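You operate a simulated robot arm through the tools that you are given. There is no shell and no other tool. Be economical: measure what you need, move in short steps, check, and stop when the job is done.

Carry out the task below with a simulated robot arm. There is one attempt and no reset: what you move stays moved.

Task
Wipe the compound off the cover plate in the wash tray and store it in the drawer.
Fine: use the blue cloth pad and put it back; shut the drawer. Set down upright: blue cloth pad. What is to be rubbed or washed off counts as gone when no trace of it is left.
Where things are to end (x, y in the base frame): cover plate within 0.06 m of [0.62, 0.19].
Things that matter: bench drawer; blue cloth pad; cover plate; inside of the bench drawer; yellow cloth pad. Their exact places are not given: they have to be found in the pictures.

It is judged by the outcome, as a careful person would: the job done as asked, and still so three seconds after it is handed in. It fails if anything else is knocked over, pushed out of place, dropped, spilled or broken. A push-on lid holds only when it is set on centred and level and pressed home; a screw cap is set on level and turned clockwise until tight. Flat cloth is picked up by pressing the open fingertips on it (5 to 10 N) and closing them slowly along it; thin cloth reads only 2 to 8 mm in the jaws.

Robot
A 7-joint arm with a fingered hand on a trunk, on a base that drives. Base frame: it is fixed to the floor where the robot stands at the start and does not move with it; the origin is under the middle of the robot, x ahead of it, y to its left, z up; the surface under the hand at the start is at about z = 0.88. Units: m, rad, N and s.
Its first joint turns from -2.897 to 2.897 rad. Places, roughly: bench drawer [0.6, 0.2, 0.7]; blue cloth pad (5x3x5 cm) [0.5, -0.1, 0.9]; inside of the bench drawer [0.7, 0.2, 0.7]; yellow cloth pad (5x3x5 cm) [0.6, -0.1, 0.9]. Payload 4 kg.
Tool frame: the origin (TCP) lies between the finger pads and is the grasp point; the fingertips stand 0.03 m ahead of it; z points along the fingers, y is the line along which they close. Largest opening 0.104 m; the body of the gripper starts 0.035 m behind the TCP. The gripper is a hand of 4 fingers: y runs from the thumb to the fingers, the wrist lies at [-0.015, -0.113, -0.19] in the tool frame, and closing takes about 1.5 s.
Orientation is that of the tool frame in the base frame, as a unit quaternion [w, x, y, z]. With the fingers straight down and the wrist toward the robot, the tool's x, y and z point along [0, 1, 0], [1, 0, 0] and [0, 0, -1] of the base frame.

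Tools
- The arm moves only by the tool step_arm. Its argument "deltas" is a list of rows, each a list of 6 numbers: the shift along the base's x, y, z in m, then the turn, a rotation vector about the base's x, y, z in rad. In form: [[x, y, z, wx, wy, wz], ...]. A call has 1 to 12 rows; each row is the pose to reach, as a shift and turn from the pose commanded when the call began. "fingers" is the finger opening in m, from 0 to 0.104, set as the call begins (left out, the last holds). Rows are played at 5 a second. More than 0.05 m and 0.15 rad between two rows, or a gripper value outside its range, and nothing of the call is played. Where a pose cannot be reached the arm comes as near as it can. A force on the tool above 40 N (or 10 N above the force at the start of the call, whichever is more), or a blocked arm, ends the call early, and 0.2 s more pass. The fingers move at their own pace (about 0.153 m/s each) and stop on an object; they squeeze with about 26 N. The grip force told is the motor's: it shows also when the fingers shut on nothing. Time passes only in rows, and 0.2 s behind the last, so rows that repeat a pose let the fingers close. The reply holds the time, the measured pose of the TCP, the force on the tool along the base axes, the opening and the grip force, in the units named above and with some noise, with the torque about the TCP (base axes, N m) and any sound that the robot's microphone picked up.
- Cameras (640 x 400 px; columns grow to the right, rows downward): "scene" is now at [0.3089, 0.1728, 1.2043]; the picture's right is [-0.38, -0.93, 0.00], its down [-0.73, 0.30, -0.62] and it looks along [0.57, -0.23, -0.78] (base axes); focal length 214 px, centre (320, 200). "wrist" rides on the gripper at [0.061, -0.092, -0.13] in the tool frame; the picture's right is [-0.81, 0.28, -0.52], its down [-0.53, -0.71, 0.46] and it looks along [-0.24, 0.65, 0.72] (tool axes); focal length 275 px, centre (320, 200).
- camera(camera): a new picture of that camera. It takes no simulated time.
- roll_base(legs): drives the robot by 1 to 6 legs, each [ahead, left, turn to the left] in m, m and rad, along the robot's own axes; the way and the turn of a leg run together, so that a leg with both is an arc; at most 1.5 m and 3.142 rad a leg. The arm and the cameras ride along, it lands a little off, and it stops where it bumps. It gives what a move gives.
- curl_fingers(index, middle, ring, thumb_bend, thumb_turn): sets how far each is bent, from 0 (flat) to 1 (curled in); at 0.3 the hand is open as for a grip, at 0.7 the pads meet at the TCP. One left out holds its place. A second passes; each finger stops where it meets its share of the squeeze, and holds until it gets a number again. A gripper value or a shape takes the hand back. It gives what a move gives, with no picture; readings hold the bend of each and the force on the fingers (four entries, about 0 where the hand has none), thumb and palm. thumb_turn goes from beside the hand (0) to across from the fingers (1), as for a grip.
- preshape(shape): the hand has 4 fingers and takes this shape, open, in about a second: jaw (thumb against the fingers, like two jaws); tri (thumb and two fingers); tip (a fingertip pinch); poke (one finger out to press); point (the index stretched); flat (the hand flat); cup (the hand cupped); fist (a fist). The gripper value then closes the fingers along that shape, each until it touches; the sizes above hold for jaw. It gives what a move gives, with no picture.
- turn_head(pan, tilt): turns the head with the scene camera to pan (to the left, within 2.496 rad either way) and tilt (down, from -0.506 to 1.204), counted from straight ahead of the robot. It gives what a move gives.
- pixel_to_xyz(camera, pixels): there is no depth. For up to 12 entries [column, row, z] of the newest picture of that camera ("zoom" is the newest enlarged one), the place [x, y] in the base frame at which the ray of that pixel passes the height z, good to about 0.002 m. It takes no simulated time.
- enlarge(camera, box): a new picture of the part [left, top, right, bottom] of that camera's present view, enlarged. It takes no simulated time.
- finish_job(): hands the job in; it is judged then, once.

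Keep the steps short. Do not move on a guess: measure, check each grasp and each placing, and mend mistakes. In all there are 80 turns and 52 pictures (those below and enlarged ones count). Leave the gripper open and the arm clear of the work at the hand-in unless told otherwise, and finish with a single line.

The tools are called by a JSON object that holds its "method" and its "body". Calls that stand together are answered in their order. step_arm: Moves the arm, as the interface text tells. Its arguments: {"type":"object","properties":{"deltas":{"type":"array"},"fingers":{"type":"number"}},"required":["deltas"]} The other tools are called the same way: preshape (shape) gives the hand a shape; curl_fingers (index, middle, ring, thumb_bend, thumb_turn) moves the fingers one by one; roll_base (legs) drives the base; turn_head (pan, tilt) turns the head that bears the scene camera; camera (camera) takes a picture; pixel_to_xyz (camera, pixels) gives the place at which the rays of pixels pass given heights; enlarge (camera, box) takes an enlarged picture of a part of a camera's view; finish_job () hands the job in.

At the start:

```text
time_s: 0.0
ee_pos: [0.7328, 0.0724, 1.1242]
ee_rot: [0.0, 0.707, 0.707, 0.0]
ft_force: [0.1, 0.4, -0.4]
torque: [0.0, 0.03, 0.01]
finger_gap: 0.1035
grip_force: 0.0
shape: jaw
bend: [0.3, 0.3, 0.3, 0.3, 0.98]
finger forces: [0.1, 0.1, 0.0, 0.0, 0.0, 0.0]
robot x, y, heading: [0.001, -0.0004, -0.002]
head pan, tilt: [-0.386, 0.902]
```

scene: 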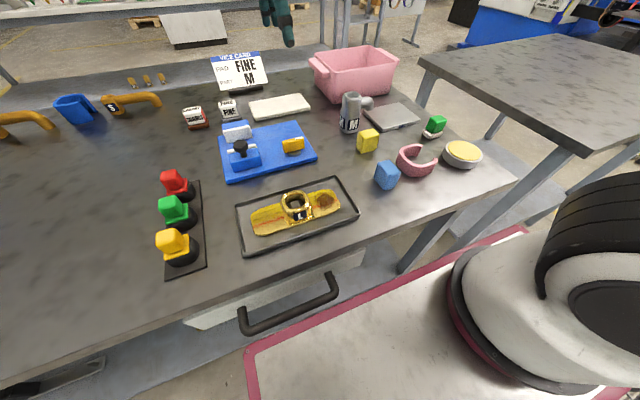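
wrist: 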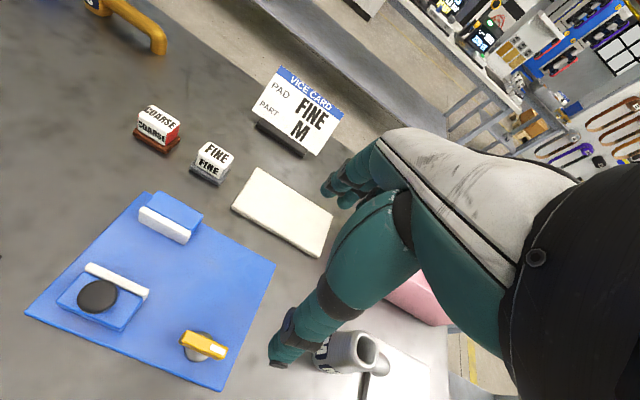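

I see the tray with a yellow plate at about (297,210), the blue pad at (387,175) and the drawer handle at (290,305). I'll enlarge these and measure them.

{"method": "enlarge", "body": {"camera": "scene", "box": [220, 140, 460, 290]}}

{"method": "pixel_to_xyz", "body": {"camera": "scene", "pixels": [[387, 187, 0.88], [387, 166, 0.93], [253, 222, 0.89], [340, 200, 0.89], [243, 252, 0.88], [236, 207, 0.88], [339, 178, 0.88], [358, 214, 0.88], [245, 325, 0.75], [333, 285, 0.75], [368, 150, 0.88]]}}

```text
2.67 times, centred on (340, 215) of scene
```

zoom: 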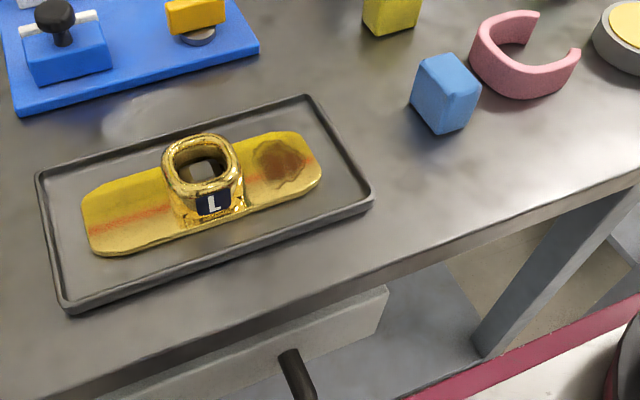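

```text
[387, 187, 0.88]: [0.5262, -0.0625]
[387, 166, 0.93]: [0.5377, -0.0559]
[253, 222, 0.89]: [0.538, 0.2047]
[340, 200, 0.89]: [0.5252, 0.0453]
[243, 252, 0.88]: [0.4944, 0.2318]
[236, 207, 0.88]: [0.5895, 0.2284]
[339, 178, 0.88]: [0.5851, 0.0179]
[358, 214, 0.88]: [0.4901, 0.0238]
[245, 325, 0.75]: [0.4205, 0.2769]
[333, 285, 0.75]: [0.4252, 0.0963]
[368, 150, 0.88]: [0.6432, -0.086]
```

{"method": "enlarge", "body": {"camera": "scene", "box": [350, 125, 446, 185]}}

{"method": "step_arm", "body": {"deltas": [[-0.04, -0.025, 0, 0, 0, 0], [-0.08, -0.05, 0, 0, 0, 0], [-0.12, -0.075, 0, 0, 0, 0], [-0.16, -0.1, -0.02, 0, 0, 0], [-0.2, -0.13, -0.04, 0, 0, 0], [-0.2, -0.13, -0.04, 0, 0, 0]]}}

{"method": "camera", "body": {"camera": "wrist"}}

{"method": "camera", "body": {"camera": "scene"}}

```text
6.67 times, centred on (398, 155) of scene
```

zoom: 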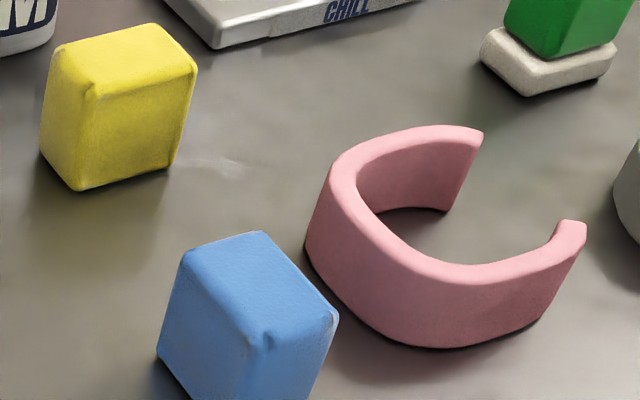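

```text
refused: row 4 steps farther than a row can; nothing moved
```

```text
47 pictures are left
```

wrist: 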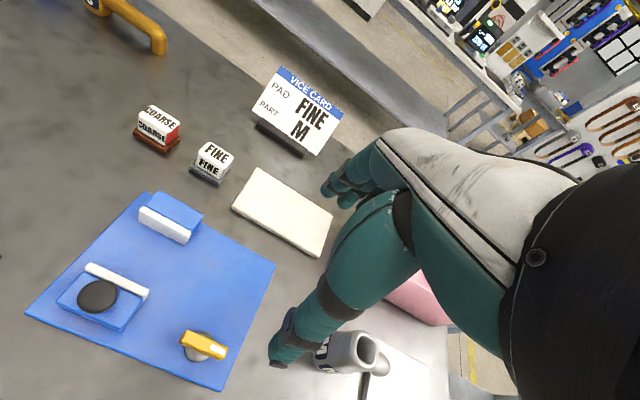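

```text
46 pictures are left
```

scene: 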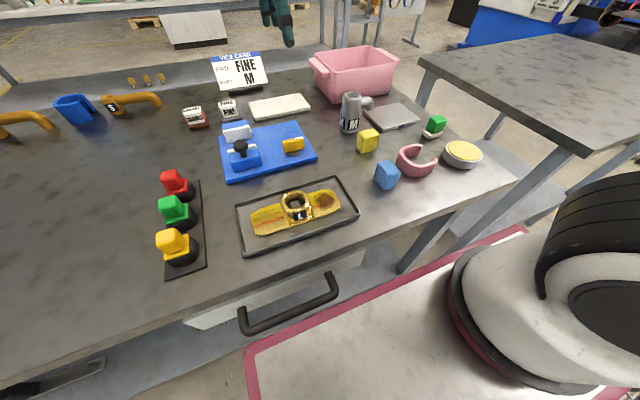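

{"method": "pixel_to_xyz", "body": {"camera": "zoom", "pixels": [[185, 252, 0.93], [262, 233, 0.93], [336, 316, 0.93], [255, 345, 0.93], [158, 358, 0.88], [310, 210, 0.91], [335, 290, 0.88], [445, 345, 0.88], [345, 160, 0.91]]}}

{"method": "enlarge", "body": {"camera": "scene", "box": [350, 145, 430, 195]}}

{"method": "step_arm", "body": {"deltas": [[-0.03, -0.02, 0, 0, 0, 0], [-0.06, -0.04, 0, 0, 0, 0], [-0.09, -0.06, 0, 0, 0, 0], [-0.12, -0.08, -0.01, 0, 0, 0], [-0.15, -0.1, -0.02, 0, 0, 0], [-0.18, -0.12, -0.03, 0, 0, 0], [-0.2, -0.13, -0.04, 0, 0, 0], [-0.2, -0.13, -0.04, 0, 0, 0]]}}

{"method": "camera", "body": {"camera": "wrist"}}

```text
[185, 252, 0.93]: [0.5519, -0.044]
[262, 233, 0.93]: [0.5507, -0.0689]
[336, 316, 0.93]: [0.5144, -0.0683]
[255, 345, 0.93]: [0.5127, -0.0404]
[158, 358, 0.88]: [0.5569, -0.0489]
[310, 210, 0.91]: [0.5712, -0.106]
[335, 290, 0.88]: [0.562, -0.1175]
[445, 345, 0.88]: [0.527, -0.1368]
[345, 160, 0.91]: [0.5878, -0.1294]
```

```text
8.00 times, centred on (390, 170) of scene
```

zoom: 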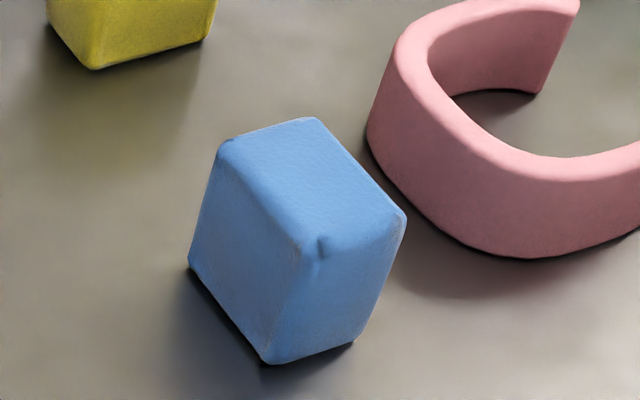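

```text
time_s: 1.8
ee_pos: [0.5522, -0.0563, 1.1076]
ee_rot: [0.0, 0.707, 0.707, 0.0]
ft_force: [0.7, 0.4, 0.8]
torque: [0.04, -0.01, 0.01]
finger_gap: 0.1035
grip_force: 0.0
shape: jaw
bend: [0.3, 0.3, 0.3, 0.3, 0.98]
finger forces: [0.0, 0.0, 0.0, 0.0, 0.0, 0.0]
out of reach, approached as far as the arm can: row 6, 7, 8
robot x, y, heading: [0.0004, -0.0005, -0.002]
head pan, tilt: [-0.386, 0.902]
```

```text
44 pictures are left
```

wrist: 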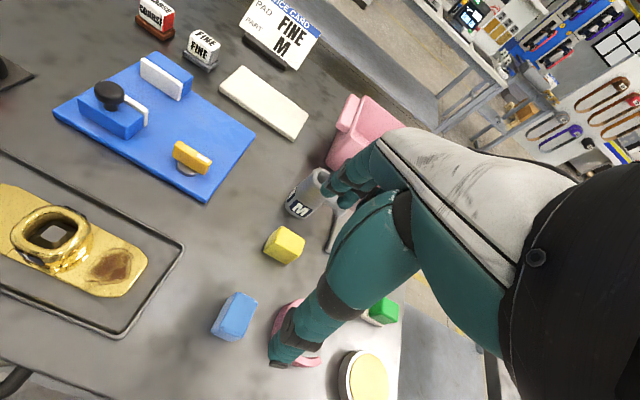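

The arm can't fold far enough in from here (rows 6–8 out of reach). I'll back the base off 0.25 m, try the tri shape and look.

{"method": "roll_base", "body": {"legs": [[-0.25, 0, 0]]}}

{"method": "preshape", "body": {"shape": "tri"}}

{"method": "turn_head", "body": {"pan": 0.1, "tilt": 0.75}}

{"method": "camera", "body": {"camera": "scene"}}

{"method": "camera", "body": {"camera": "wrist"}}

```text
time_s: 3.6
ee_pos: [0.2994, -0.0572, 1.1082]
ee_rot: [0.0, 0.706, 0.708, 0.0]
ft_force: [-0.6, 0.5, -0.3]
torque: [-0.02, -0.02, -0.01]
finger_gap: 0.1037
grip_force: 0.0
shape: jaw
bend: [0.3, 0.3, 0.3, 0.3, 0.98]
finger forces: [0.0, 0.0, 0.1, 0.0, 0.2, 0.0]
robot x, y, heading: [-0.2506, -0.0024, 0.004]
head pan, tilt: [-0.386, 0.902]
```

```text
time_s: 4.5
ee_pos: [0.2992, -0.0564, 1.1092]
ee_rot: [0.0, 0.707, 0.708, 0.0]
ft_force: [-0.6, 0.2, -0.3]
torque: [-0.02, 0.01, 0.01]
finger_gap: 0.1037
grip_force: 0.1
shape: tri
bend: [0.3, 0.3, 0.99, 0.3, 0.98]
finger forces: [0.0, 0.0, 0.0, 0.0, 0.0, 0.1]
robot x, y, heading: [-0.2493, -0.002, 0.001]
head pan, tilt: [-0.386, 0.902]
```

```text
time_s: 5.5
ee_pos: [0.3002, -0.0566, 1.1079]
ee_rot: [0.0, 0.706, 0.708, 0.0]
ft_force: [-0.6, 0.5, -0.6]
torque: [0.01, -0.03, -0.01]
finger_gap: 0.1037
grip_force: 0.1
shape: tri
bend: [0.3, 0.3, 0.99, 0.3, 0.98]
finger forces: [0.0, 0.0, 0.1, 0.1, 0.0, 0.0]
robot x, y, heading: [-0.2505, 0.0008, -0.007]
head pan, tilt: [0.099, 0.75]
```

```text
43 pictures are left
```

scene: 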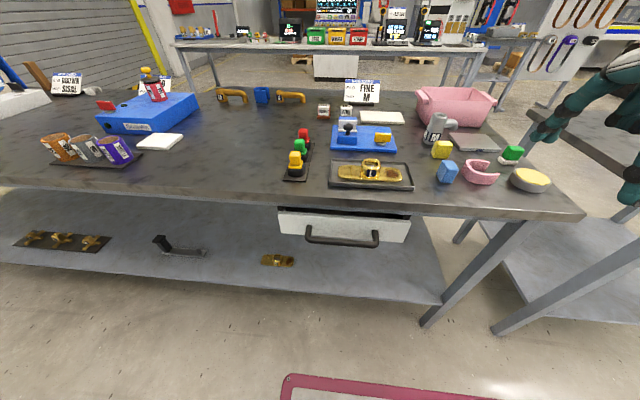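

```text
42 pictures are left
```

wrist: 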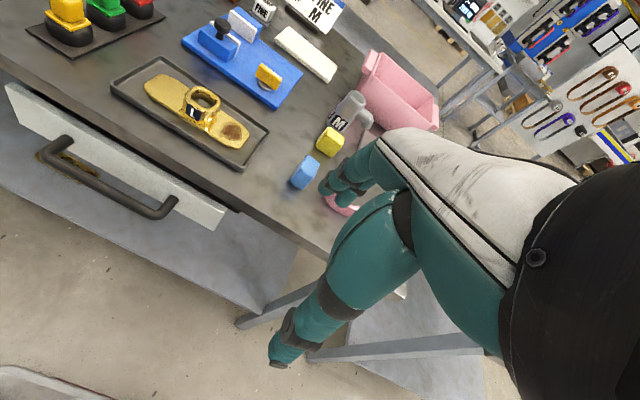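

Base now at x=-0.25. I move the TCP over the blue pad, to (0.533,-0.056) at z 1.02.

{"method": "step_arm", "body": {"deltas": [[0.04, 0, 0, 0, 0, 0], [0.08, 0, 0, 0, 0, 0], [0.12, 0, 0, 0, 0, 0], [0.16, 0, 0, 0, 0, 0], [0.2, 0, -0.01, 0, 0, 0], [0.233, 0, -0.03, 0, 0, 0], [0.233, 0, -0.06, 0, 0, 0], [0.233, 0, -0.09, 0, 0, 0], [0.233, 0, -0.09, 0, 0, 0]]}}

{"method": "camera", "body": {"camera": "wrist"}}

{"method": "enlarge", "body": {"camera": "scene", "box": [320, 80, 560, 230]}}

```text
time_s: 7.5
ee_pos: [0.5311, -0.0564, 1.019]
ee_rot: [0.0, 0.706, 0.708, 0.0]
ft_force: [0.4, -0.3, -0.3]
torque: [-0.02, 0.02, 0.03]
finger_gap: 0.1037
grip_force: 0.1
shape: tri
bend: [0.3, 0.3, 0.99, 0.3, 0.98]
finger forces: [0.1, 0.1, 0.0, 0.0, 0.1, 0.1]
robot x, y, heading: [-0.2489, -0.0009, 0.005]
head pan, tilt: [0.099, 0.75]
```

```text
41 pictures are left
```

wrist: 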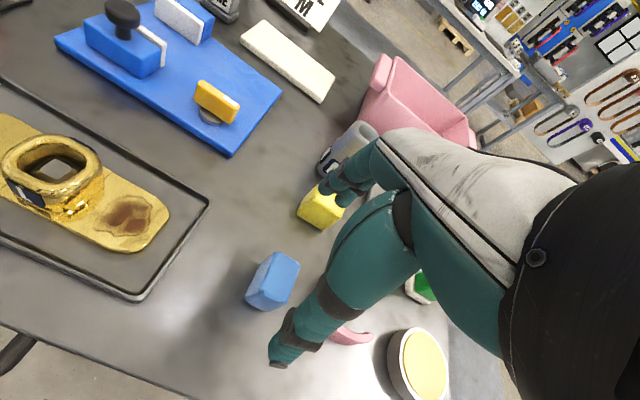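

```text
2.67 times, centred on (440, 155) of scene
```

zoom: 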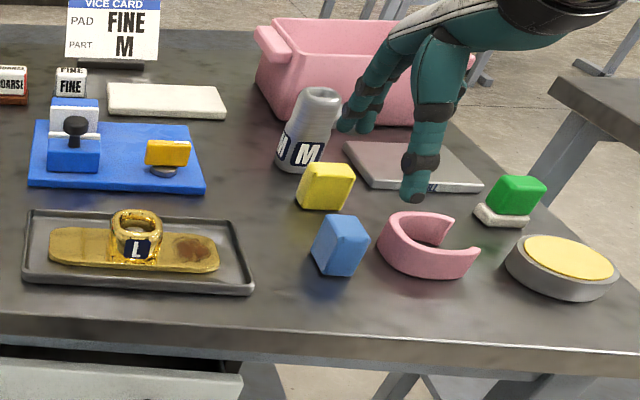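

TCP is aligned over the pad. I narrow the opening to 0.08 to keep clear of the yellow pad and clamp, then go down to z 0.925.

{"method": "step_arm", "body": {"deltas": [[0, 0, -0.01, 0, 0, 0], [0.002, 0, -0.03, 0, 0, 0], [0.002, 0, -0.05, 0, 0, 0]], "fingers": 0.08}}

{"method": "camera", "body": {"camera": "wrist"}}

{"method": "enlarge", "body": {"camera": "scene", "box": [400, 120, 528, 200]}}

```text
time_s: 8.2
ee_pos: [0.5344, -0.0577, 0.9675]
ee_rot: [0.001, 0.706, 0.709, 0.0]
ft_force: [-0.9, 0.2, -0.1]
torque: [-0.02, 0.02, 0.02]
finger_gap: 0.0802
grip_force: 0.2
shape: tri
bend: [0.26, 0.35, 0.99, 0.52, 0.99]
finger forces: [0.0, 0.1, 0.0, 0.1, 0.0, 0.0]
robot x, y, heading: [-0.2515, 0.0012, 0.0]
head pan, tilt: [0.099, 0.75]
```

```text
39 pictures are left
```

wrist: 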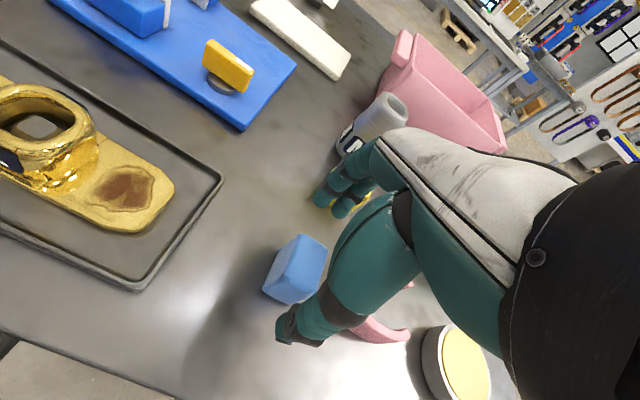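

```text
5.00 times, centred on (464, 160) of scene
```

zoom: 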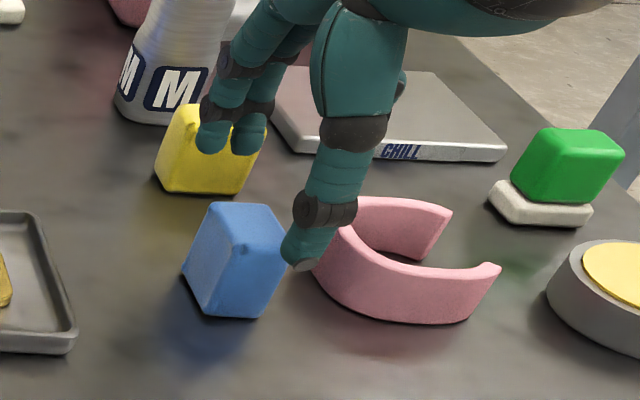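

Let me check where the thumb and finger tips are at height 0.94 relative to the pad.

{"method": "pixel_to_xyz", "body": {"camera": "zoom", "pixels": [[300, 265, 0.94], [212, 150, 0.94], [250, 150, 0.94], [187, 270, 0.88], [240, 315, 0.88], [290, 250, 0.93], [210, 205, 0.93], [262, 205, 0.93], [250, 250, 0.93], [325, 280, 0.88], [340, 225, 0.91]]}}

{"method": "pixel_to_xyz", "body": {"camera": "wrist", "pixels": [[298, 235, 0.93], [327, 250, 0.93], [299, 300, 0.93], [270, 255, 0.93], [285, 340, 0.94], [322, 200, 0.94], [342, 212, 0.94]]}}

```text
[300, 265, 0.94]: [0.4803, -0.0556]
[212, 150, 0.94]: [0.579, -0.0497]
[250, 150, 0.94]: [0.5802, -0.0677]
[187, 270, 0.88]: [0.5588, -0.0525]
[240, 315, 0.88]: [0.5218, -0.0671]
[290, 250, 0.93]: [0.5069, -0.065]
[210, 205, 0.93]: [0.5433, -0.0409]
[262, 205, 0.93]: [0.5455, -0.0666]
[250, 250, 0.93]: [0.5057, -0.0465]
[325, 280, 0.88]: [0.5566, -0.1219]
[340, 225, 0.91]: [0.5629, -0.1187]
```

```text
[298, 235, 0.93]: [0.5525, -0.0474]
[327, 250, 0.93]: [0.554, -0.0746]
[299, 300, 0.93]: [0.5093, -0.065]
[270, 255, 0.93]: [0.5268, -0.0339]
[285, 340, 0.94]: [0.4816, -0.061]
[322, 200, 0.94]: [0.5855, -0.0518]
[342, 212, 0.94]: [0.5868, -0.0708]
```

Tips straddle the pad well (thumb x 0.48, fingers x 0.58, pad 0.507–0.552). I descend and close.

{"method": "step_arm", "body": {"deltas": [[0, 0, -0.02, 0, 0, 0], [0, 0, -0.041, 0, 0, 0], [0, 0, -0.041, 0, 0, 0]]}}

{"method": "step_arm", "body": {"deltas": [[0, 0, 0, 0, 0, 0], [0, 0, 0, 0, 0, 0], [0, 0, 0, 0, 0, 0], [0, 0, 0, 0, 0, 0], [0, 0, 0, 0, 0, 0], [0, 0, 0, 0, 0, 0], [0, 0, 0, 0, 0, 0], [0, 0, 0, 0, 0, 0]], "fingers": 0.03}}

{"method": "camera", "body": {"camera": "wrist"}}

```text
time_s: 9.1
ee_pos: [0.5346, -0.0598, 0.9265]
ee_rot: [0.0, 0.706, 0.708, 0.0]
ft_force: [0.2, -0.1, -0.5]
torque: [-0.03, 0.0, -0.01]
finger_gap: 0.0803
grip_force: 0.1
shape: tri
bend: [0.26, 0.35, 0.99, 0.52, 0.99]
finger forces: [0.1, 0.0, 0.1, 0.1, 0.0, 0.0]
robot x, y, heading: [-0.25, 0.0012, 0.004]
head pan, tilt: [0.099, 0.75]
```

```text
time_s: 10.8
ee_pos: [0.535, -0.0582, 0.9264]
ee_rot: [0.0, 0.707, 0.708, -0.001]
ft_force: [0.0, -0.7, 0.1]
torque: [0.01, -0.02, -0.01]
finger_gap: 0.0397
grip_force: 25.7
shape: tri
bend: [0.74, 0.5, 1.0, 0.73, 1.0]
finger forces: [12.0, 11.7, 0.1, 0.0, 23.6, 0.1]
robot x, y, heading: [-0.2514, -0.0014, 0.0]
head pan, tilt: [0.099, 0.75]
```

```text
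37 pictures are left
```

wrist: 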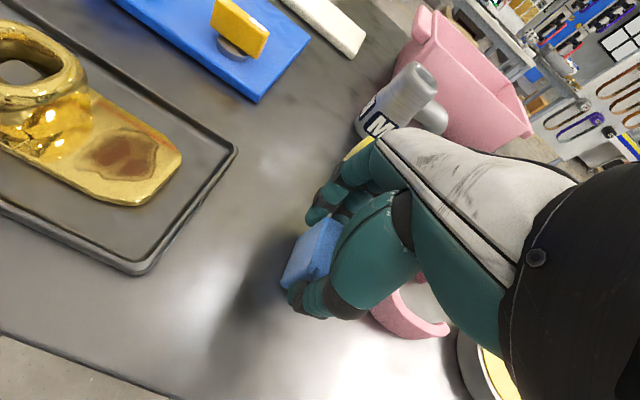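

Firm grip (25.7 N, gap 0.04). I lift and look.

{"method": "step_arm", "body": {"deltas": [[0, 0, 0.03, 0, 0, 0], [0, 0, 0.06, 0, 0, 0], [0, 0.02, 0.1, 0, 0, 0], [0, 0.05, 0.12, 0, 0, 0], [0, 0.05, 0.12, 0, 0, 0]]}}

{"method": "camera", "body": {"camera": "wrist"}}

{"method": "enlarge", "body": {"camera": "scene", "box": [320, 100, 480, 200]}}

```text
time_s: 12.1
ee_pos: [0.5347, -0.0078, 1.0454]
ee_rot: [0.0, 0.706, 0.708, 0.0]
ft_force: [-0.8, 0.2, -0.7]
torque: [-0.01, -0.01, 0.01]
finger_gap: 0.0397
grip_force: 25.8
shape: tri
bend: [0.74, 0.5, 1.0, 0.73, 1.0]
finger forces: [12.0, 11.7, 0.1, 0.0, 23.7, 0.0]
robot x, y, heading: [-0.2522, 0.0021, 0.004]
head pan, tilt: [0.099, 0.75]
```

```text
36 pictures are left
```

wrist: 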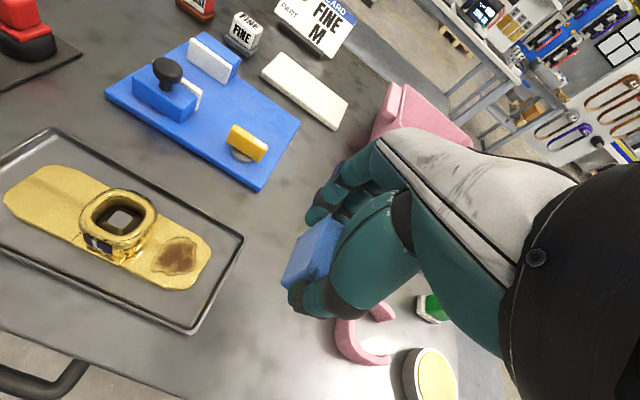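

```text
4.00 times, centred on (400, 150) of scene
```

zoom: 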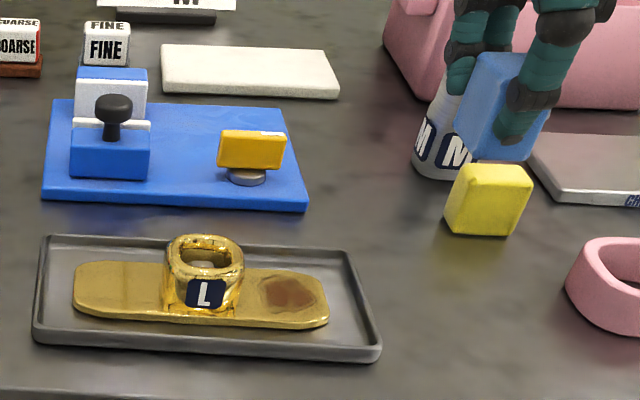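

I measure the patch, the plate and the collar from the wrist view.

{"method": "pixel_to_xyz", "body": {"camera": "wrist", "pixels": [[177, 238, 0.893], [195, 258, 0.893], [150, 262, 0.893], [175, 275, 0.893], [8, 183, 0.893], [205, 250, 0.893], [190, 288, 0.893], [118, 190, 0.92], [158, 220, 0.92], [122, 263, 0.92], [80, 220, 0.92], [240, 238, 0.885]]}}

{"method": "pixel_to_xyz", "body": {"camera": "zoom", "pixels": [[287, 293, 0.893], [260, 293, 0.893], [317, 293, 0.893], [287, 272, 0.893], [287, 312, 0.893], [75, 290, 0.893], [329, 298, 0.893], [203, 325, 0.89], [205, 262, 0.893], [205, 236, 0.92], [167, 260, 0.92], [243, 260, 0.92]]}}

```text
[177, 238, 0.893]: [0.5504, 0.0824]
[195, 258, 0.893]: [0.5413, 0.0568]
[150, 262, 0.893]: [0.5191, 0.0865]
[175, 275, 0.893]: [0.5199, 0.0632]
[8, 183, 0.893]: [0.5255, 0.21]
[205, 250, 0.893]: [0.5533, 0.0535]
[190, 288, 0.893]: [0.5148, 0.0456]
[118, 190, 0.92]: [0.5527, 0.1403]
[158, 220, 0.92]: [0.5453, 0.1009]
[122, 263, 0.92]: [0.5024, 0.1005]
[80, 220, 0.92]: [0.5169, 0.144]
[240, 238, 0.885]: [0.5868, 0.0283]
```

```text
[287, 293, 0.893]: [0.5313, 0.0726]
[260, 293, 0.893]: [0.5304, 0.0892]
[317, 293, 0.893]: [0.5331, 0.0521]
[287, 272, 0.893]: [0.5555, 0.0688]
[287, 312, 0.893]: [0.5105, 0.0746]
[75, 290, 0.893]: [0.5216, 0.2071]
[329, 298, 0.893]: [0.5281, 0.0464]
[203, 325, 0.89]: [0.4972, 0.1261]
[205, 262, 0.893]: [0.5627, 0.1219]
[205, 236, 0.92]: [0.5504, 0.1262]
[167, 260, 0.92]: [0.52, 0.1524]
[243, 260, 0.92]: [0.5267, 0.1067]
```

Patch spans x 0.511–0.553, y 0.053–0.089; the collar begins at y≈0.10. I move over the patch and lower to just above.

{"method": "step_arm", "body": {"deltas": [[0, 0.035, 0, 0, 0, 0], [0, 0.074, 0, 0, 0, 0], [0, 0.074, -0.03, 0, 0, 0], [0, 0.074, -0.06, 0, 0, 0], [0, 0.074, -0.09, 0, 0, 0], [0, 0.074, -0.09, 0, 0, 0]]}}

{"method": "enlarge", "body": {"camera": "scene", "box": [340, 130, 436, 190]}}

{"method": "camera", "body": {"camera": "wrist"}}

```text
time_s: 13.4
ee_pos: [0.5346, 0.0672, 0.9551]
ee_rot: [0.0, 0.706, 0.708, 0.0]
ft_force: [0.2, 1.0, -0.4]
torque: [0.03, -0.02, -0.05]
finger_gap: 0.0398
grip_force: 26.0
shape: tri
bend: [0.74, 0.5, 1.0, 0.73, 1.0]
finger forces: [11.9, 11.7, 0.1, 0.0, 23.8, 0.1]
robot x, y, heading: [-0.2516, -0.0004, 0.004]
head pan, tilt: [0.099, 0.75]
```

```text
6.67 times, centred on (388, 160) of scene
```

zoom: 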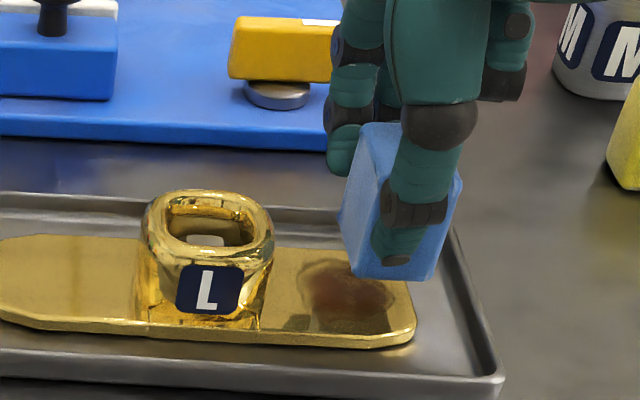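

```text
33 pictures are left
```

wrist: 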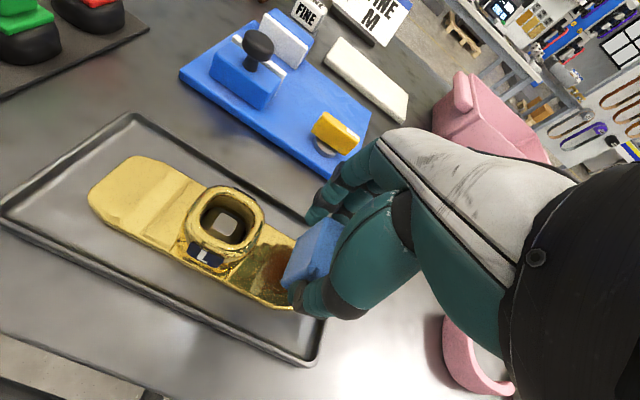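

Position is good. I lower in small steps until contact force shows.

{"method": "step_arm", "body": {"deltas": [[0, 0, -0.005, 0, 0, 0], [0, 0, -0.01, 0, 0, 0], [0, 0, -0.013, 0, 0, 0], [0, 0, -0.015, 0, 0, 0], [0, 0, -0.017, 0, 0, 0], [0, 0, -0.017, 0, 0, 0]]}}

```text
time_s: 14.8
ee_pos: [0.5348, 0.0666, 0.9384]
ee_rot: [0.0, 0.706, 0.708, -0.001]
ft_force: [-0.2, -0.5, -1.0]
torque: [0.02, 0.03, 0.0]
finger_gap: 0.0395
grip_force: 26.2
shape: tri
bend: [0.74, 0.5, 1.0, 0.73, 1.0]
finger forces: [11.9, 11.7, 0.0, 0.0, 23.6, 0.0]
robot x, y, heading: [-0.252, -0.001, -0.002]
head pan, tilt: [0.099, 0.75]
```

{"method": "step_arm", "body": {"deltas": [[0, 0, -0.002, 0, 0, 0], [0, 0, -0.004, 0, 0, 0], [0, 0, -0.005, 0, 0, 0], [0, 0, -0.005, 0, 0, 0]]}}

```text
time_s: 15.8
ee_pos: [0.5353, 0.0682, 0.9351]
ee_rot: [0.0, 0.706, 0.708, 0.002]
ft_force: [1.8, -0.8, 23.2]
torque: [0.01, -0.04, -0.03]
finger_gap: 0.0413
grip_force: 25.8
shape: tri
bend: [0.74, 0.5, 1.0, 0.73, 1.0]
finger forces: [14.4, 14.7, 0.0, 0.0, 27.5, 0.1]
robot x, y, heading: [-0.2532, -0.0004, -0.001]
head pan, tilt: [0.099, 0.75]
```

Contact, 23 N – a little hard. I back off 2 mm and rub in strokes over the patch.

{"method": "step_arm", "body": {"deltas": [[0, 0, 0.002, 0, 0, 0], [0.01, 0, 0.002, 0, 0, 0], [0, 0, 0.002, 0, 0, 0], [-0.012, 0, 0.002, 0, 0, 0], [0, 0, 0.002, 0, 0, 0], [0, 0.01, 0.002, 0, 0, 0], [0.01, 0.01, 0.002, 0, 0, 0], [-0.012, 0.01, 0.002, 0, 0, 0], [0, 0.01, 0.002, 0, 0, 0], [0, 0, 0.002, 0, 0, 0]]}}

{"method": "enlarge", "body": {"camera": "scene", "box": [340, 130, 436, 190]}}

```text
time_s: 18.1
ee_pos: [0.5351, 0.0675, 0.9369]
ee_rot: [0.001, 0.706, 0.708, 0.0]
ft_force: [0.5, 0.7, 2.8]
torque: [0.0, -0.01, -0.02]
finger_gap: 0.0409
grip_force: 25.8
shape: tri
bend: [0.74, 0.5, 1.0, 0.73, 1.0]
finger forces: [13.4, 12.4, 0.0, 0.1, 25.4, 0.0]
robot x, y, heading: [-0.2542, -0.0003, -0.0]
head pan, tilt: [0.099, 0.75]
```

```text
6.67 times, centred on (388, 160) of scene
```

zoom: 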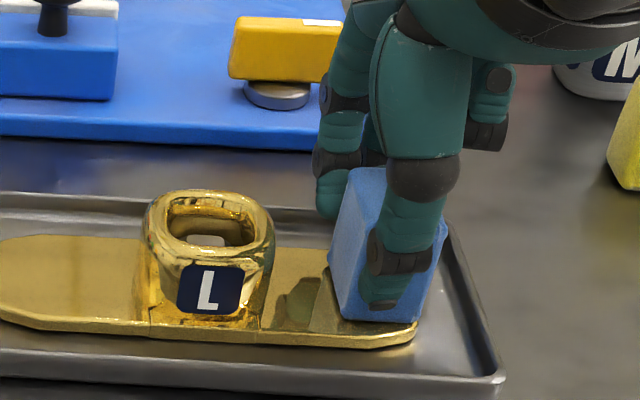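

The plate did not shift; patch largely gone, something still at zoom (300,305) nearer the collar. I rub more there, a bit firmer.

{"method": "step_arm", "body": {"deltas": [[0, 0.01, -0.001, 0, 0, 0], [0, 0.018, -0.001, 0, 0, 0], [0.01, 0.018, -0.001, 0, 0, 0], [-0.012, 0.018, -0.001, 0, 0, 0], [0, 0.018, -0.001, 0, 0, 0], [-0.012, 0.008, -0.001, 0, 0, 0], [0.01, 0.008, -0.001, 0, 0, 0], [0.01, -0.005, -0.001, 0, 0, 0], [-0.012, -0.005, -0.001, 0, 0, 0], [-0.012, 0.018, -0.001, 0, 0, 0], [0, 0.018, -0.001, 0, 0, 0], [0, 0, -0.001, 0, 0, 0]]}}

{"method": "step_arm", "body": {"deltas": [[0, 0, 0.02, 0, 0, 0], [0, -0.03, 0.05, 0, 0, 0], [0, -0.06, 0.08, 0, 0, 0], [0, -0.09, 0.09, 0, 0, 0], [0, -0.09, 0.09, 0, 0, 0]]}}

{"method": "enlarge", "body": {"camera": "scene", "box": [320, 130, 416, 190]}}

{"method": "enlarge", "body": {"camera": "wrist", "box": [0, 120, 320, 320]}}

```text
time_s: 20.6
ee_pos: [0.5353, 0.0679, 0.9342]
ee_rot: [0.0, 0.707, 0.708, 0.0]
ft_force: [0.5, 1.4, 9.1]
torque: [0.02, -0.02, -0.02]
finger_gap: 0.041
grip_force: 26.2
shape: tri
bend: [0.74, 0.5, 1.0, 0.73, 1.0]
finger forces: [14.0, 12.3, 0.0, 0.0, 25.8, 0.0]
robot x, y, heading: [-0.2513, 0.0003, 0.005]
head pan, tilt: [0.099, 0.75]
```

```text
time_s: 21.9
ee_pos: [0.5349, -0.0236, 1.0273]
ee_rot: [-0.001, 0.707, 0.707, 0.0]
ft_force: [-0.1, -0.5, -0.8]
torque: [0.02, 0.0, 0.01]
finger_gap: 0.0407
grip_force: 25.7
shape: tri
bend: [0.74, 0.5, 1.0, 0.73, 1.0]
finger forces: [13.0, 12.4, 0.1, 0.0, 25.3, 0.0]
robot x, y, heading: [-0.2539, -0.004, 0.001]
head pan, tilt: [0.099, 0.75]
```

```text
6.67 times, centred on (368, 160) of scene
```

zoom: 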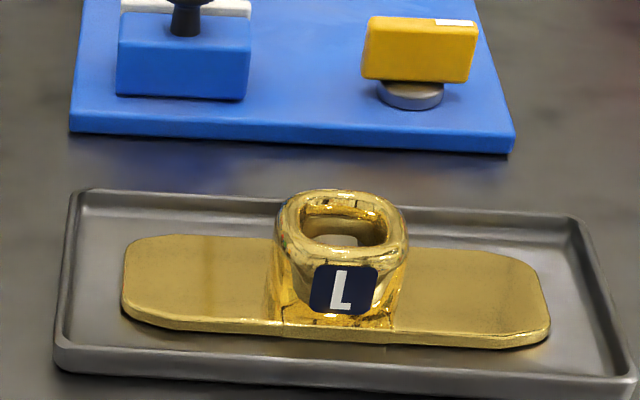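

```text
2.00 times, centred on (160, 220) of wrist
```

zoom: 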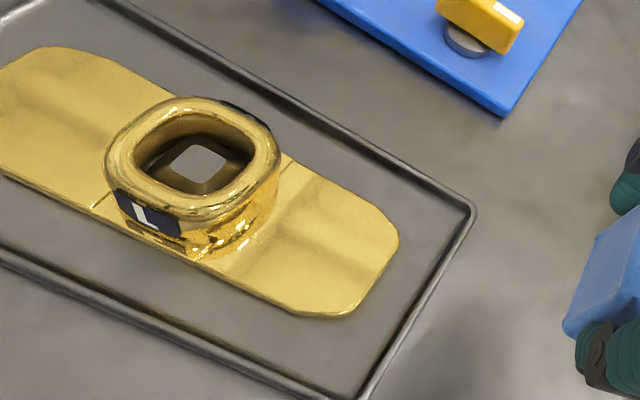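

The plate looks clean in both views. I return the pad to its spot (TCP 0.535,-0.058).

{"method": "step_arm", "body": {"deltas": [[0, -0.034, 0, 0, 0, 0], [0, -0.034, -0.04, 0, 0, 0], [0, -0.034, -0.075, 0, 0, 0], [0, -0.034, -0.09, 0, 0, 0], [0, -0.034, -0.097, 0, 0, 0], [0, -0.034, -0.1, 0, 0, 0], [0, -0.034, -0.1, 0, 0, 0]]}}

{"method": "step_arm", "body": {"deltas": [[0, 0, -0.001, 0, 0, 0], [0, 0, -0.002, 0, 0, 0], [0, 0, -0.002, 0, 0, 0]]}}

{"method": "enlarge", "body": {"camera": "scene", "box": [400, 120, 528, 200]}}

```text
time_s: 23.4
ee_pos: [0.5351, -0.0571, 0.9257]
ee_rot: [0.0, 0.706, 0.708, 0.0]
ft_force: [-0.4, -0.6, 0.2]
torque: [0.02, 0.04, 0.0]
finger_gap: 0.0406
grip_force: 26.0
shape: tri
bend: [0.74, 0.5, 1.0, 0.73, 1.0]
finger forces: [12.8, 12.3, 0.1, 0.0, 25.0, 0.1]
robot x, y, heading: [-0.2518, 0.003, 0.0]
head pan, tilt: [0.099, 0.75]
```

```text
time_s: 24.2
ee_pos: [0.5358, -0.0569, 0.9247]
ee_rot: [0.0, 0.707, 0.708, 0.0]
ft_force: [0.3, -1.1, 11.1]
torque: [-0.04, 0.0, -0.03]
finger_gap: 0.0409
grip_force: 26.0
shape: tri
bend: [0.74, 0.5, 1.0, 0.73, 1.0]
finger forces: [13.3, 12.9, 0.0, 0.1, 25.8, 0.0]
robot x, y, heading: [-0.2526, -0.001, 0.003]
head pan, tilt: [0.099, 0.75]
```

```text
5.00 times, centred on (464, 160) of scene
```

zoom: 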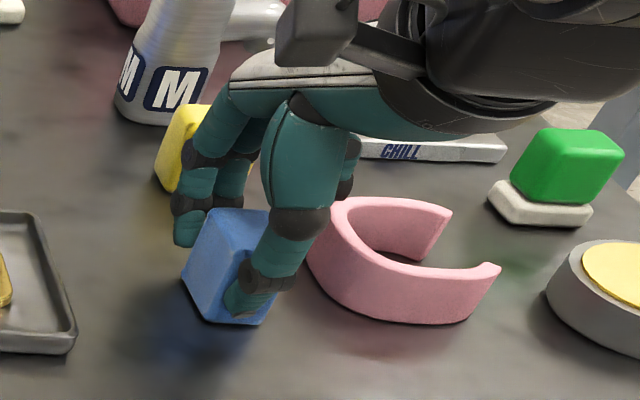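

The pad stands on the bench (11 N contact). I ease up 1 mm, open to 0.08 only, and lift off.

{"method": "step_arm", "body": {"deltas": [[0, 0, 0.001, 0, 0, 0], [0, 0, 0.001, 0, 0, 0], [0, 0, 0.001, 0, 0, 0], [0, 0, 0.001, 0, 0, 0], [0, 0, 0.001, 0, 0, 0]], "fingers": 0.078}}

{"method": "step_arm", "body": {"deltas": [[0, 0, 0.03, 0, 0, 0], [0, 0, 0.07, 0, 0, 0], [0, 0, 0.11, 0, 0, 0], [-0.04, 0, 0.13, 0, 0, 0], [-0.08, 0.02, 0.13, 0, 0, 0], [-0.08, 0.02, 0.13, 0, 0, 0]]}}

{"method": "camera", "body": {"camera": "scene"}}

```text
time_s: 25.4
ee_pos: [0.5337, -0.0561, 0.9253]
ee_rot: [0.001, 0.707, 0.707, 0.0]
ft_force: [0.5, -0.4, 0.4]
torque: [0.01, -0.04, 0.03]
finger_gap: 0.0777
grip_force: 0.1
shape: tri
bend: [0.27, 0.36, 0.99, 0.54, 0.99]
finger forces: [0.0, 0.0, 0.0, 0.0, 0.1, 0.0]
robot x, y, heading: [-0.2517, -0.0002, 0.0]
head pan, tilt: [0.099, 0.75]
```

```text
time_s: 26.9
ee_pos: [0.4534, -0.0382, 1.0547]
ee_rot: [-0.001, 0.707, 0.708, -0.001]
ft_force: [0.1, 0.9, 0.8]
torque: [0.01, 0.02, -0.04]
finger_gap: 0.0776
grip_force: 0.0
shape: tri
bend: [0.27, 0.36, 0.99, 0.54, 0.99]
finger forces: [0.1, 0.1, 0.0, 0.0, 0.0, 0.0]
robot x, y, heading: [-0.2502, -0.0004, -0.004]
head pan, tilt: [0.099, 0.75]
```

```text
28 pictures are left
```

scene: 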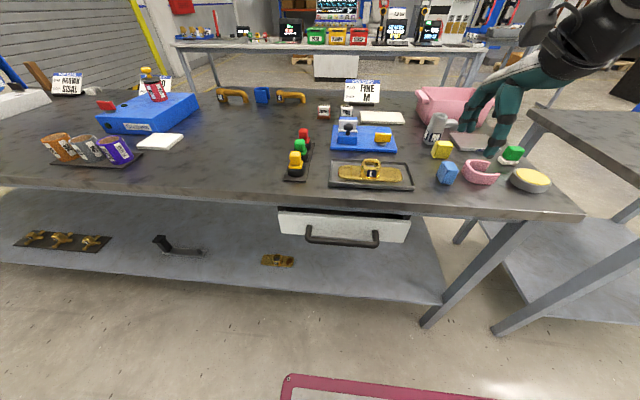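

Pad stands back in place. Now the drawer: I enlarge the handle and triangulate its height.

{"method": "enlarge", "body": {"camera": "scene", "box": [264, 190, 424, 290]}}

{"method": "pixel_to_xyz", "body": {"camera": "scene", "pixels": [[308, 240, 0.75], [308, 240, 0.7], [377, 245, 0.75], [377, 245, 0.7], [308, 240, 0.65], [377, 245, 0.65], [279, 207, 0.8], [279, 232, 0.7], [410, 217, 0.8], [405, 242, 0.7]]}}

{"method": "camera", "body": {"camera": "wrist"}}

```text
4.00 times, centred on (344, 240) of scene
```

zoom: 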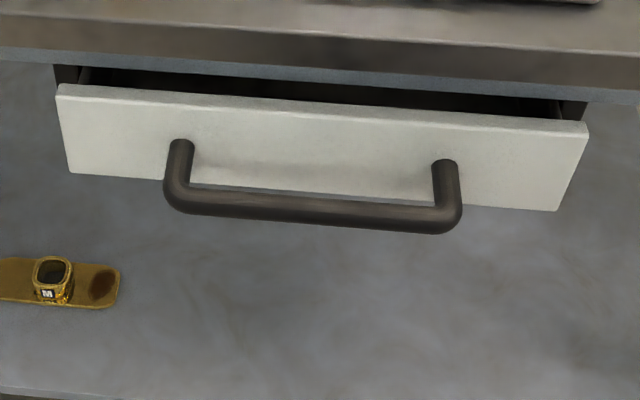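

```text
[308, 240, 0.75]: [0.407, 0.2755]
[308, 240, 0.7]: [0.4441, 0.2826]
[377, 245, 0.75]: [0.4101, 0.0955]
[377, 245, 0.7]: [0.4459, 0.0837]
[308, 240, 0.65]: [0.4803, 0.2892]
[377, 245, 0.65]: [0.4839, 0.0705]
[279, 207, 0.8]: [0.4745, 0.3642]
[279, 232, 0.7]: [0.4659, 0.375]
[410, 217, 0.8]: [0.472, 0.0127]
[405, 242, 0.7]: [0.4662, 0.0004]
```

```text
26 pictures are left
```

wrist: 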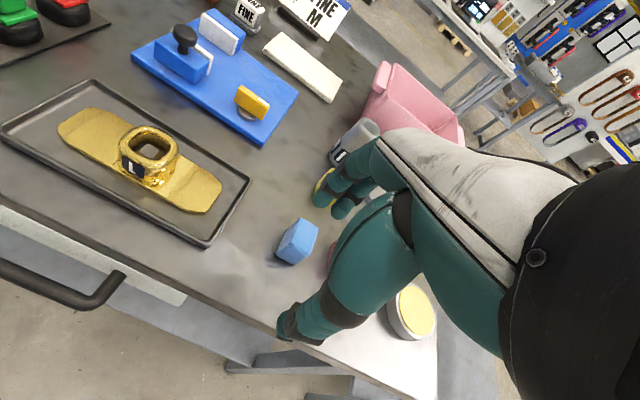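

{"method": "pixel_to_xyz", "body": {"camera": "zoom", "pixels": [[310, 209, 0.75], [310, 209, 0.7], [445, 220, 0.75], [445, 220, 0.7], [180, 145, 0.75], [57, 90, 0.78], [588, 128, 0.78], [72, 172, 0.7], [60, 165, 0.72]]}}

{"method": "pixel_to_xyz", "body": {"camera": "wrist", "pixels": [[97, 303, 0.75], [97, 303, 0.7], [50, 285, 0.75], [50, 285, 0.7], [186, 297, 0.8], [186, 297, 0.78]]}}

```text
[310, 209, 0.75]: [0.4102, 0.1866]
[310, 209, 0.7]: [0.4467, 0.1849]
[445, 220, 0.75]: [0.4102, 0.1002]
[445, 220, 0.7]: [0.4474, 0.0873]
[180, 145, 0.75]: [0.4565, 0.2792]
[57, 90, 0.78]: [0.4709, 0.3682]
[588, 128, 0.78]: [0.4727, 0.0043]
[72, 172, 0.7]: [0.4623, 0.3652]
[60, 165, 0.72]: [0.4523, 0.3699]
```

```text
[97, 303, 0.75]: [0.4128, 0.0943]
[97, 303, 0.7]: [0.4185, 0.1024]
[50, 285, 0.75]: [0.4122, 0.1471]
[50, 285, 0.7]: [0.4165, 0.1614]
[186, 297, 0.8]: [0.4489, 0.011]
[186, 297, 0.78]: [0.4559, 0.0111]
```

{"method": "pixel_to_xyz", "body": {"camera": "scene", "pixels": [[340, 190, 0.88], [340, 198, 0.88], [340, 205, 0.85], [340, 212, 0.8], [340, 207, 0.84]]}}

{"method": "roll_base", "body": {"legs": [[-0.2, 0, 0]]}}

{"method": "preshape", "body": {"shape": "jaw"}}

```text
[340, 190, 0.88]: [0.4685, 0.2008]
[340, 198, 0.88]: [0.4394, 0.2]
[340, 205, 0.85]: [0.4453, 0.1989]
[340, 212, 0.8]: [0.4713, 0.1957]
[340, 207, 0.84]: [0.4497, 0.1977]
```

```text
time_s: 28.4
ee_pos: [0.2564, -0.0347, 1.0543]
ee_rot: [-0.001, 0.706, 0.709, -0.001]
ft_force: [0.4, -0.8, -0.2]
torque: [0.0, 0.0, -0.03]
finger_gap: 0.0776
grip_force: 0.1
shape: tri
bend: [0.27, 0.36, 0.99, 0.54, 0.99]
finger forces: [0.0, 0.0, 0.1, 0.0, 0.0, 0.1]
robot x, y, heading: [-0.4492, -0.0022, 0.0]
head pan, tilt: [0.099, 0.75]
```

```text
time_s: 29.3
ee_pos: [0.2561, -0.0341, 1.0546]
ee_rot: [0.0, 0.705, 0.709, -0.001]
ft_force: [0.0, 0.0, -0.9]
torque: [0.02, -0.02, -0.01]
finger_gap: 0.1037
grip_force: 0.1
shape: jaw
bend: [0.3, 0.3, 0.3, 0.3, 0.98]
finger forces: [0.0, 0.1, 0.1, 0.1, 0.0, 0.0]
robot x, y, heading: [-0.4499, -0.0058, 0.005]
head pan, tilt: [0.099, 0.75]
```

Bench edge x≈0.445 overhangs the drawer front (x≈0.465); handle bar at about x 0.417, z 0.738, y 0.10–0.28. I'll tilt the hand 0.8 rad so that the fingers reach in and forward, and go to a pre-pose 0.1 m short of the bar.

{"method": "step_arm", "body": {"deltas": [[0.011, 0.028, -0.031, 0, -0.1, 0], [0.022, 0.056, -0.062, 0, -0.2, 0], [0.033, 0.083, -0.093, 0, -0.3, 0], [0.044, 0.111, -0.124, 0, -0.4, 0], [0.055, 0.139, -0.154, 0, -0.5, 0], [0.066, 0.167, -0.185, 0, -0.6, 0], [0.077, 0.194, -0.216, 0, -0.7, 0], [0.089, 0.222, -0.247, 0, -0.8, 0], [0.089, 0.222, -0.247, 0, -0.8, 0]]}}

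{"method": "turn_head", "body": {"pan": 0.25, "tilt": 0.65}}

{"method": "camera", "body": {"camera": "wrist"}}

{"method": "camera", "body": {"camera": "scene"}}

```text
time_s: 31.3
ee_pos: [0.3468, 0.1862, 0.8075]
ee_rot: [0.276, 0.649, 0.653, 0.275]
ft_force: [0.6, 1.1, -0.1]
torque: [0.02, 0.0, -0.01]
finger_gap: 0.1041
grip_force: 0.0
shape: jaw
bend: [0.3, 0.3, 0.3, 0.3, 0.98]
finger forces: [0.0, 0.1, 0.0, 0.0, 0.1, 0.0]
out of reach, approached as far as the arm can: row 1
robot x, y, heading: [-0.4481, -0.0004, 0.005]
head pan, tilt: [0.099, 0.75]
```

```text
time_s: 32.0
ee_pos: [0.3472, 0.1856, 0.8074]
ee_rot: [0.275, 0.649, 0.653, 0.275]
ft_force: [-1.5, 0.9, -0.1]
torque: [0.0, 0.01, 0.01]
finger_gap: 0.1039
grip_force: 0.0
shape: jaw
bend: [0.3, 0.3, 0.3, 0.3, 0.98]
finger forces: [0.0, 0.1, 0.0, 0.0, 0.0, 0.0]
robot x, y, heading: [-0.4538, -0.0013, 0.001]
head pan, tilt: [0.25, 0.649]
```

```text
25 pictures are left
```

wrist: 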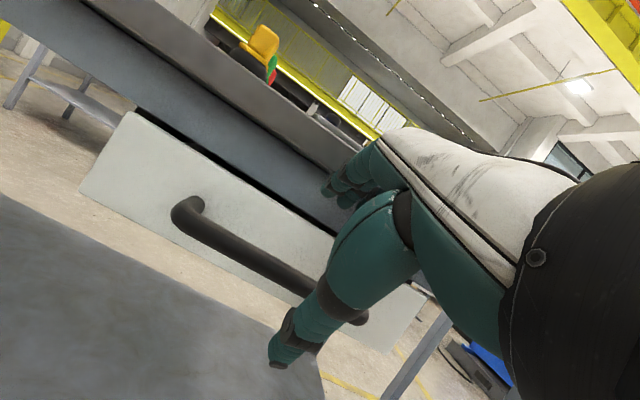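

```text
24 pictures are left
```

scene: 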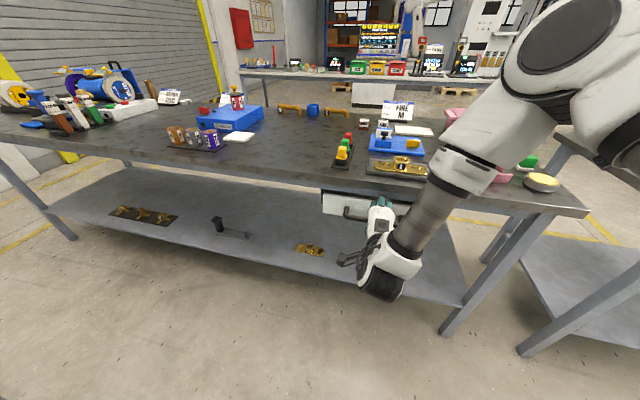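

I check the bar's ray from this new view against the earlier estimate.

{"method": "pixel_to_xyz", "body": {"camera": "wrist", "pixels": [[250, 250, 0.76], [250, 250, 0.74], [250, 250, 0.72], [200, 203, 0.74], [190, 215, 0.76], [190, 215, 0.74], [190, 215, 0.72], [132, 112, 0.78], [300, 280, 0.74]]}}

```text
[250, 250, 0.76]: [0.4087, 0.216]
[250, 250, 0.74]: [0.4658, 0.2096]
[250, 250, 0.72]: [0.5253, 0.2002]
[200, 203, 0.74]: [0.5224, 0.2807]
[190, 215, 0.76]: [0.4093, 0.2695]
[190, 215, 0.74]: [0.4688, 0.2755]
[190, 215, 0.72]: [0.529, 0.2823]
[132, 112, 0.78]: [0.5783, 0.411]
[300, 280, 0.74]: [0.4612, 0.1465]
```

Handle now estimated at x≈0.412, z≈0.757. I narrow to 0.07 and advance along the fingers to 1 cm short.

{"method": "step_arm", "body": {"deltas": [[0, 0, 0, 0, 0, 0], [0.02, 0, -0.015, 0, 0, 0], [0.035, 0, -0.026, 0, 0, 0], [0.035, 0, -0.026, 0, 0, 0]], "fingers": 0.07}}

{"method": "camera", "body": {"camera": "wrist"}}

{"method": "enlarge", "body": {"camera": "scene", "box": [310, 170, 470, 270]}}

```text
time_s: 33.0
ee_pos: [0.3813, 0.1861, 0.7817]
ee_rot: [0.275, 0.65, 0.653, 0.274]
ft_force: [-0.8, -0.1, 0.2]
torque: [-0.01, -0.03, 0.0]
finger_gap: 0.0702
grip_force: 0.0
shape: jaw
bend: [0.28, 0.38, 0.35, 0.6, 0.99]
finger forces: [0.0, 0.0, 0.0, 0.0, 0.0, 0.0]
robot x, y, heading: [-0.452, 0.0006, 0.001]
head pan, tilt: [0.25, 0.649]
```

```text
23 pictures are left
```

wrist: 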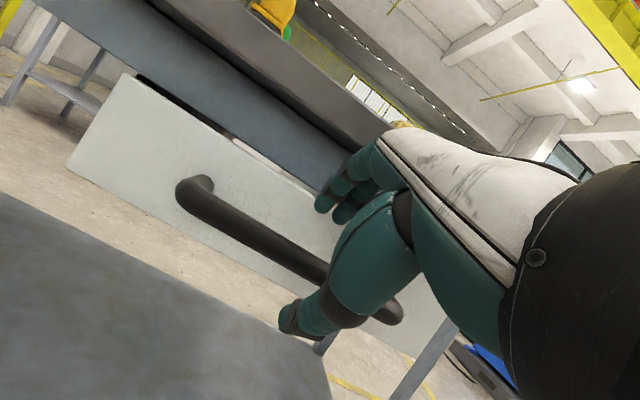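

```text
4.00 times, centred on (390, 220) of scene
```

zoom: 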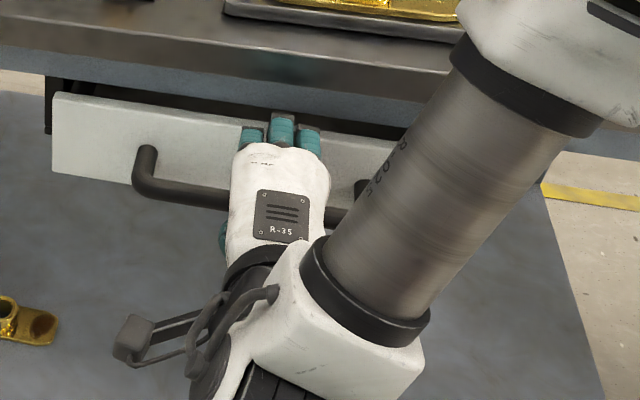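

The bar lies on the approach line, ≈0.038 m ahead of the TCP. I advance 0.032 along the fingers, then close.

{"method": "step_arm", "body": {"deltas": [[0.012, 0, -0.01, 0, 0, 0], [0.024, 0, -0.021, 0, 0, 0], [0.024, 0, -0.021, 0, 0, 0]]}}

{"method": "step_arm", "body": {"deltas": [[0, 0, 0, 0, 0, 0], [0, 0, 0, 0, 0, 0], [0, 0, 0, 0, 0, 0], [0, 0, 0, 0, 0, 0], [0, 0, 0, 0, 0, 0], [0, 0, 0, 0, 0, 0], [0, 0, 0, 0, 0, 0]], "fingers": 0.0}}

{"method": "camera", "body": {"camera": "wrist"}}

```text
time_s: 33.8
ee_pos: [0.4026, 0.1883, 0.7595]
ee_rot: [0.275, 0.649, 0.655, 0.274]
ft_force: [-22.8, 0.3, 5.5]
torque: [-0.05, -0.7, -0.1]
finger_gap: 0.0649
grip_force: 0.1
shape: jaw
bend: [0.74, 0.41, 0.35, 0.6, 0.99]
finger forces: [7.4, 12.9, 2.7, 0.1, 0.0, 0.0]
robot x, y, heading: [-0.4472, -0.0003, 0.003]
head pan, tilt: [0.25, 0.649]
```

```text
time_s: 34.8
ee_pos: [0.3983, 0.1863, 0.7518]
ee_rot: [0.27, 0.65, 0.658, 0.267]
ft_force: [-15.7, -1.0, -20.4]
torque: [-0.01, 0.21, 0.01]
finger_gap: 0.0024
grip_force: 26.6
shape: jaw
bend: [0.75, 0.74, 0.62, 0.43, 1.0]
finger forces: [7.7, 0.9, 1.5, 0.1, 36.0, 0.0]
robot x, y, heading: [-0.4494, 0.0012, 0.0]
head pan, tilt: [0.25, 0.649]
stopped in row 4: the force on the tool passed its limit at 41 N (the readings are from after the stop); the commanded pose is now the measured one
```

```text
21 pictures are left
```

wrist: 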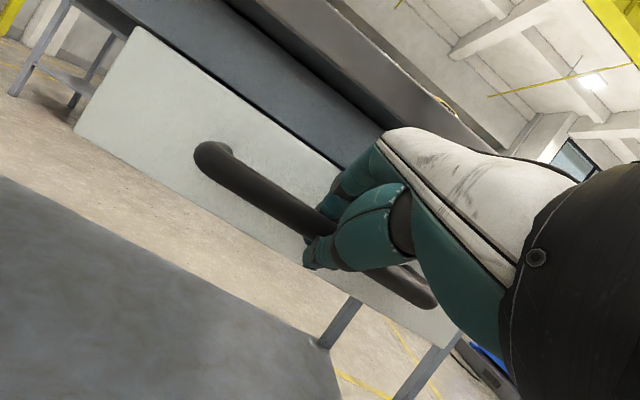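

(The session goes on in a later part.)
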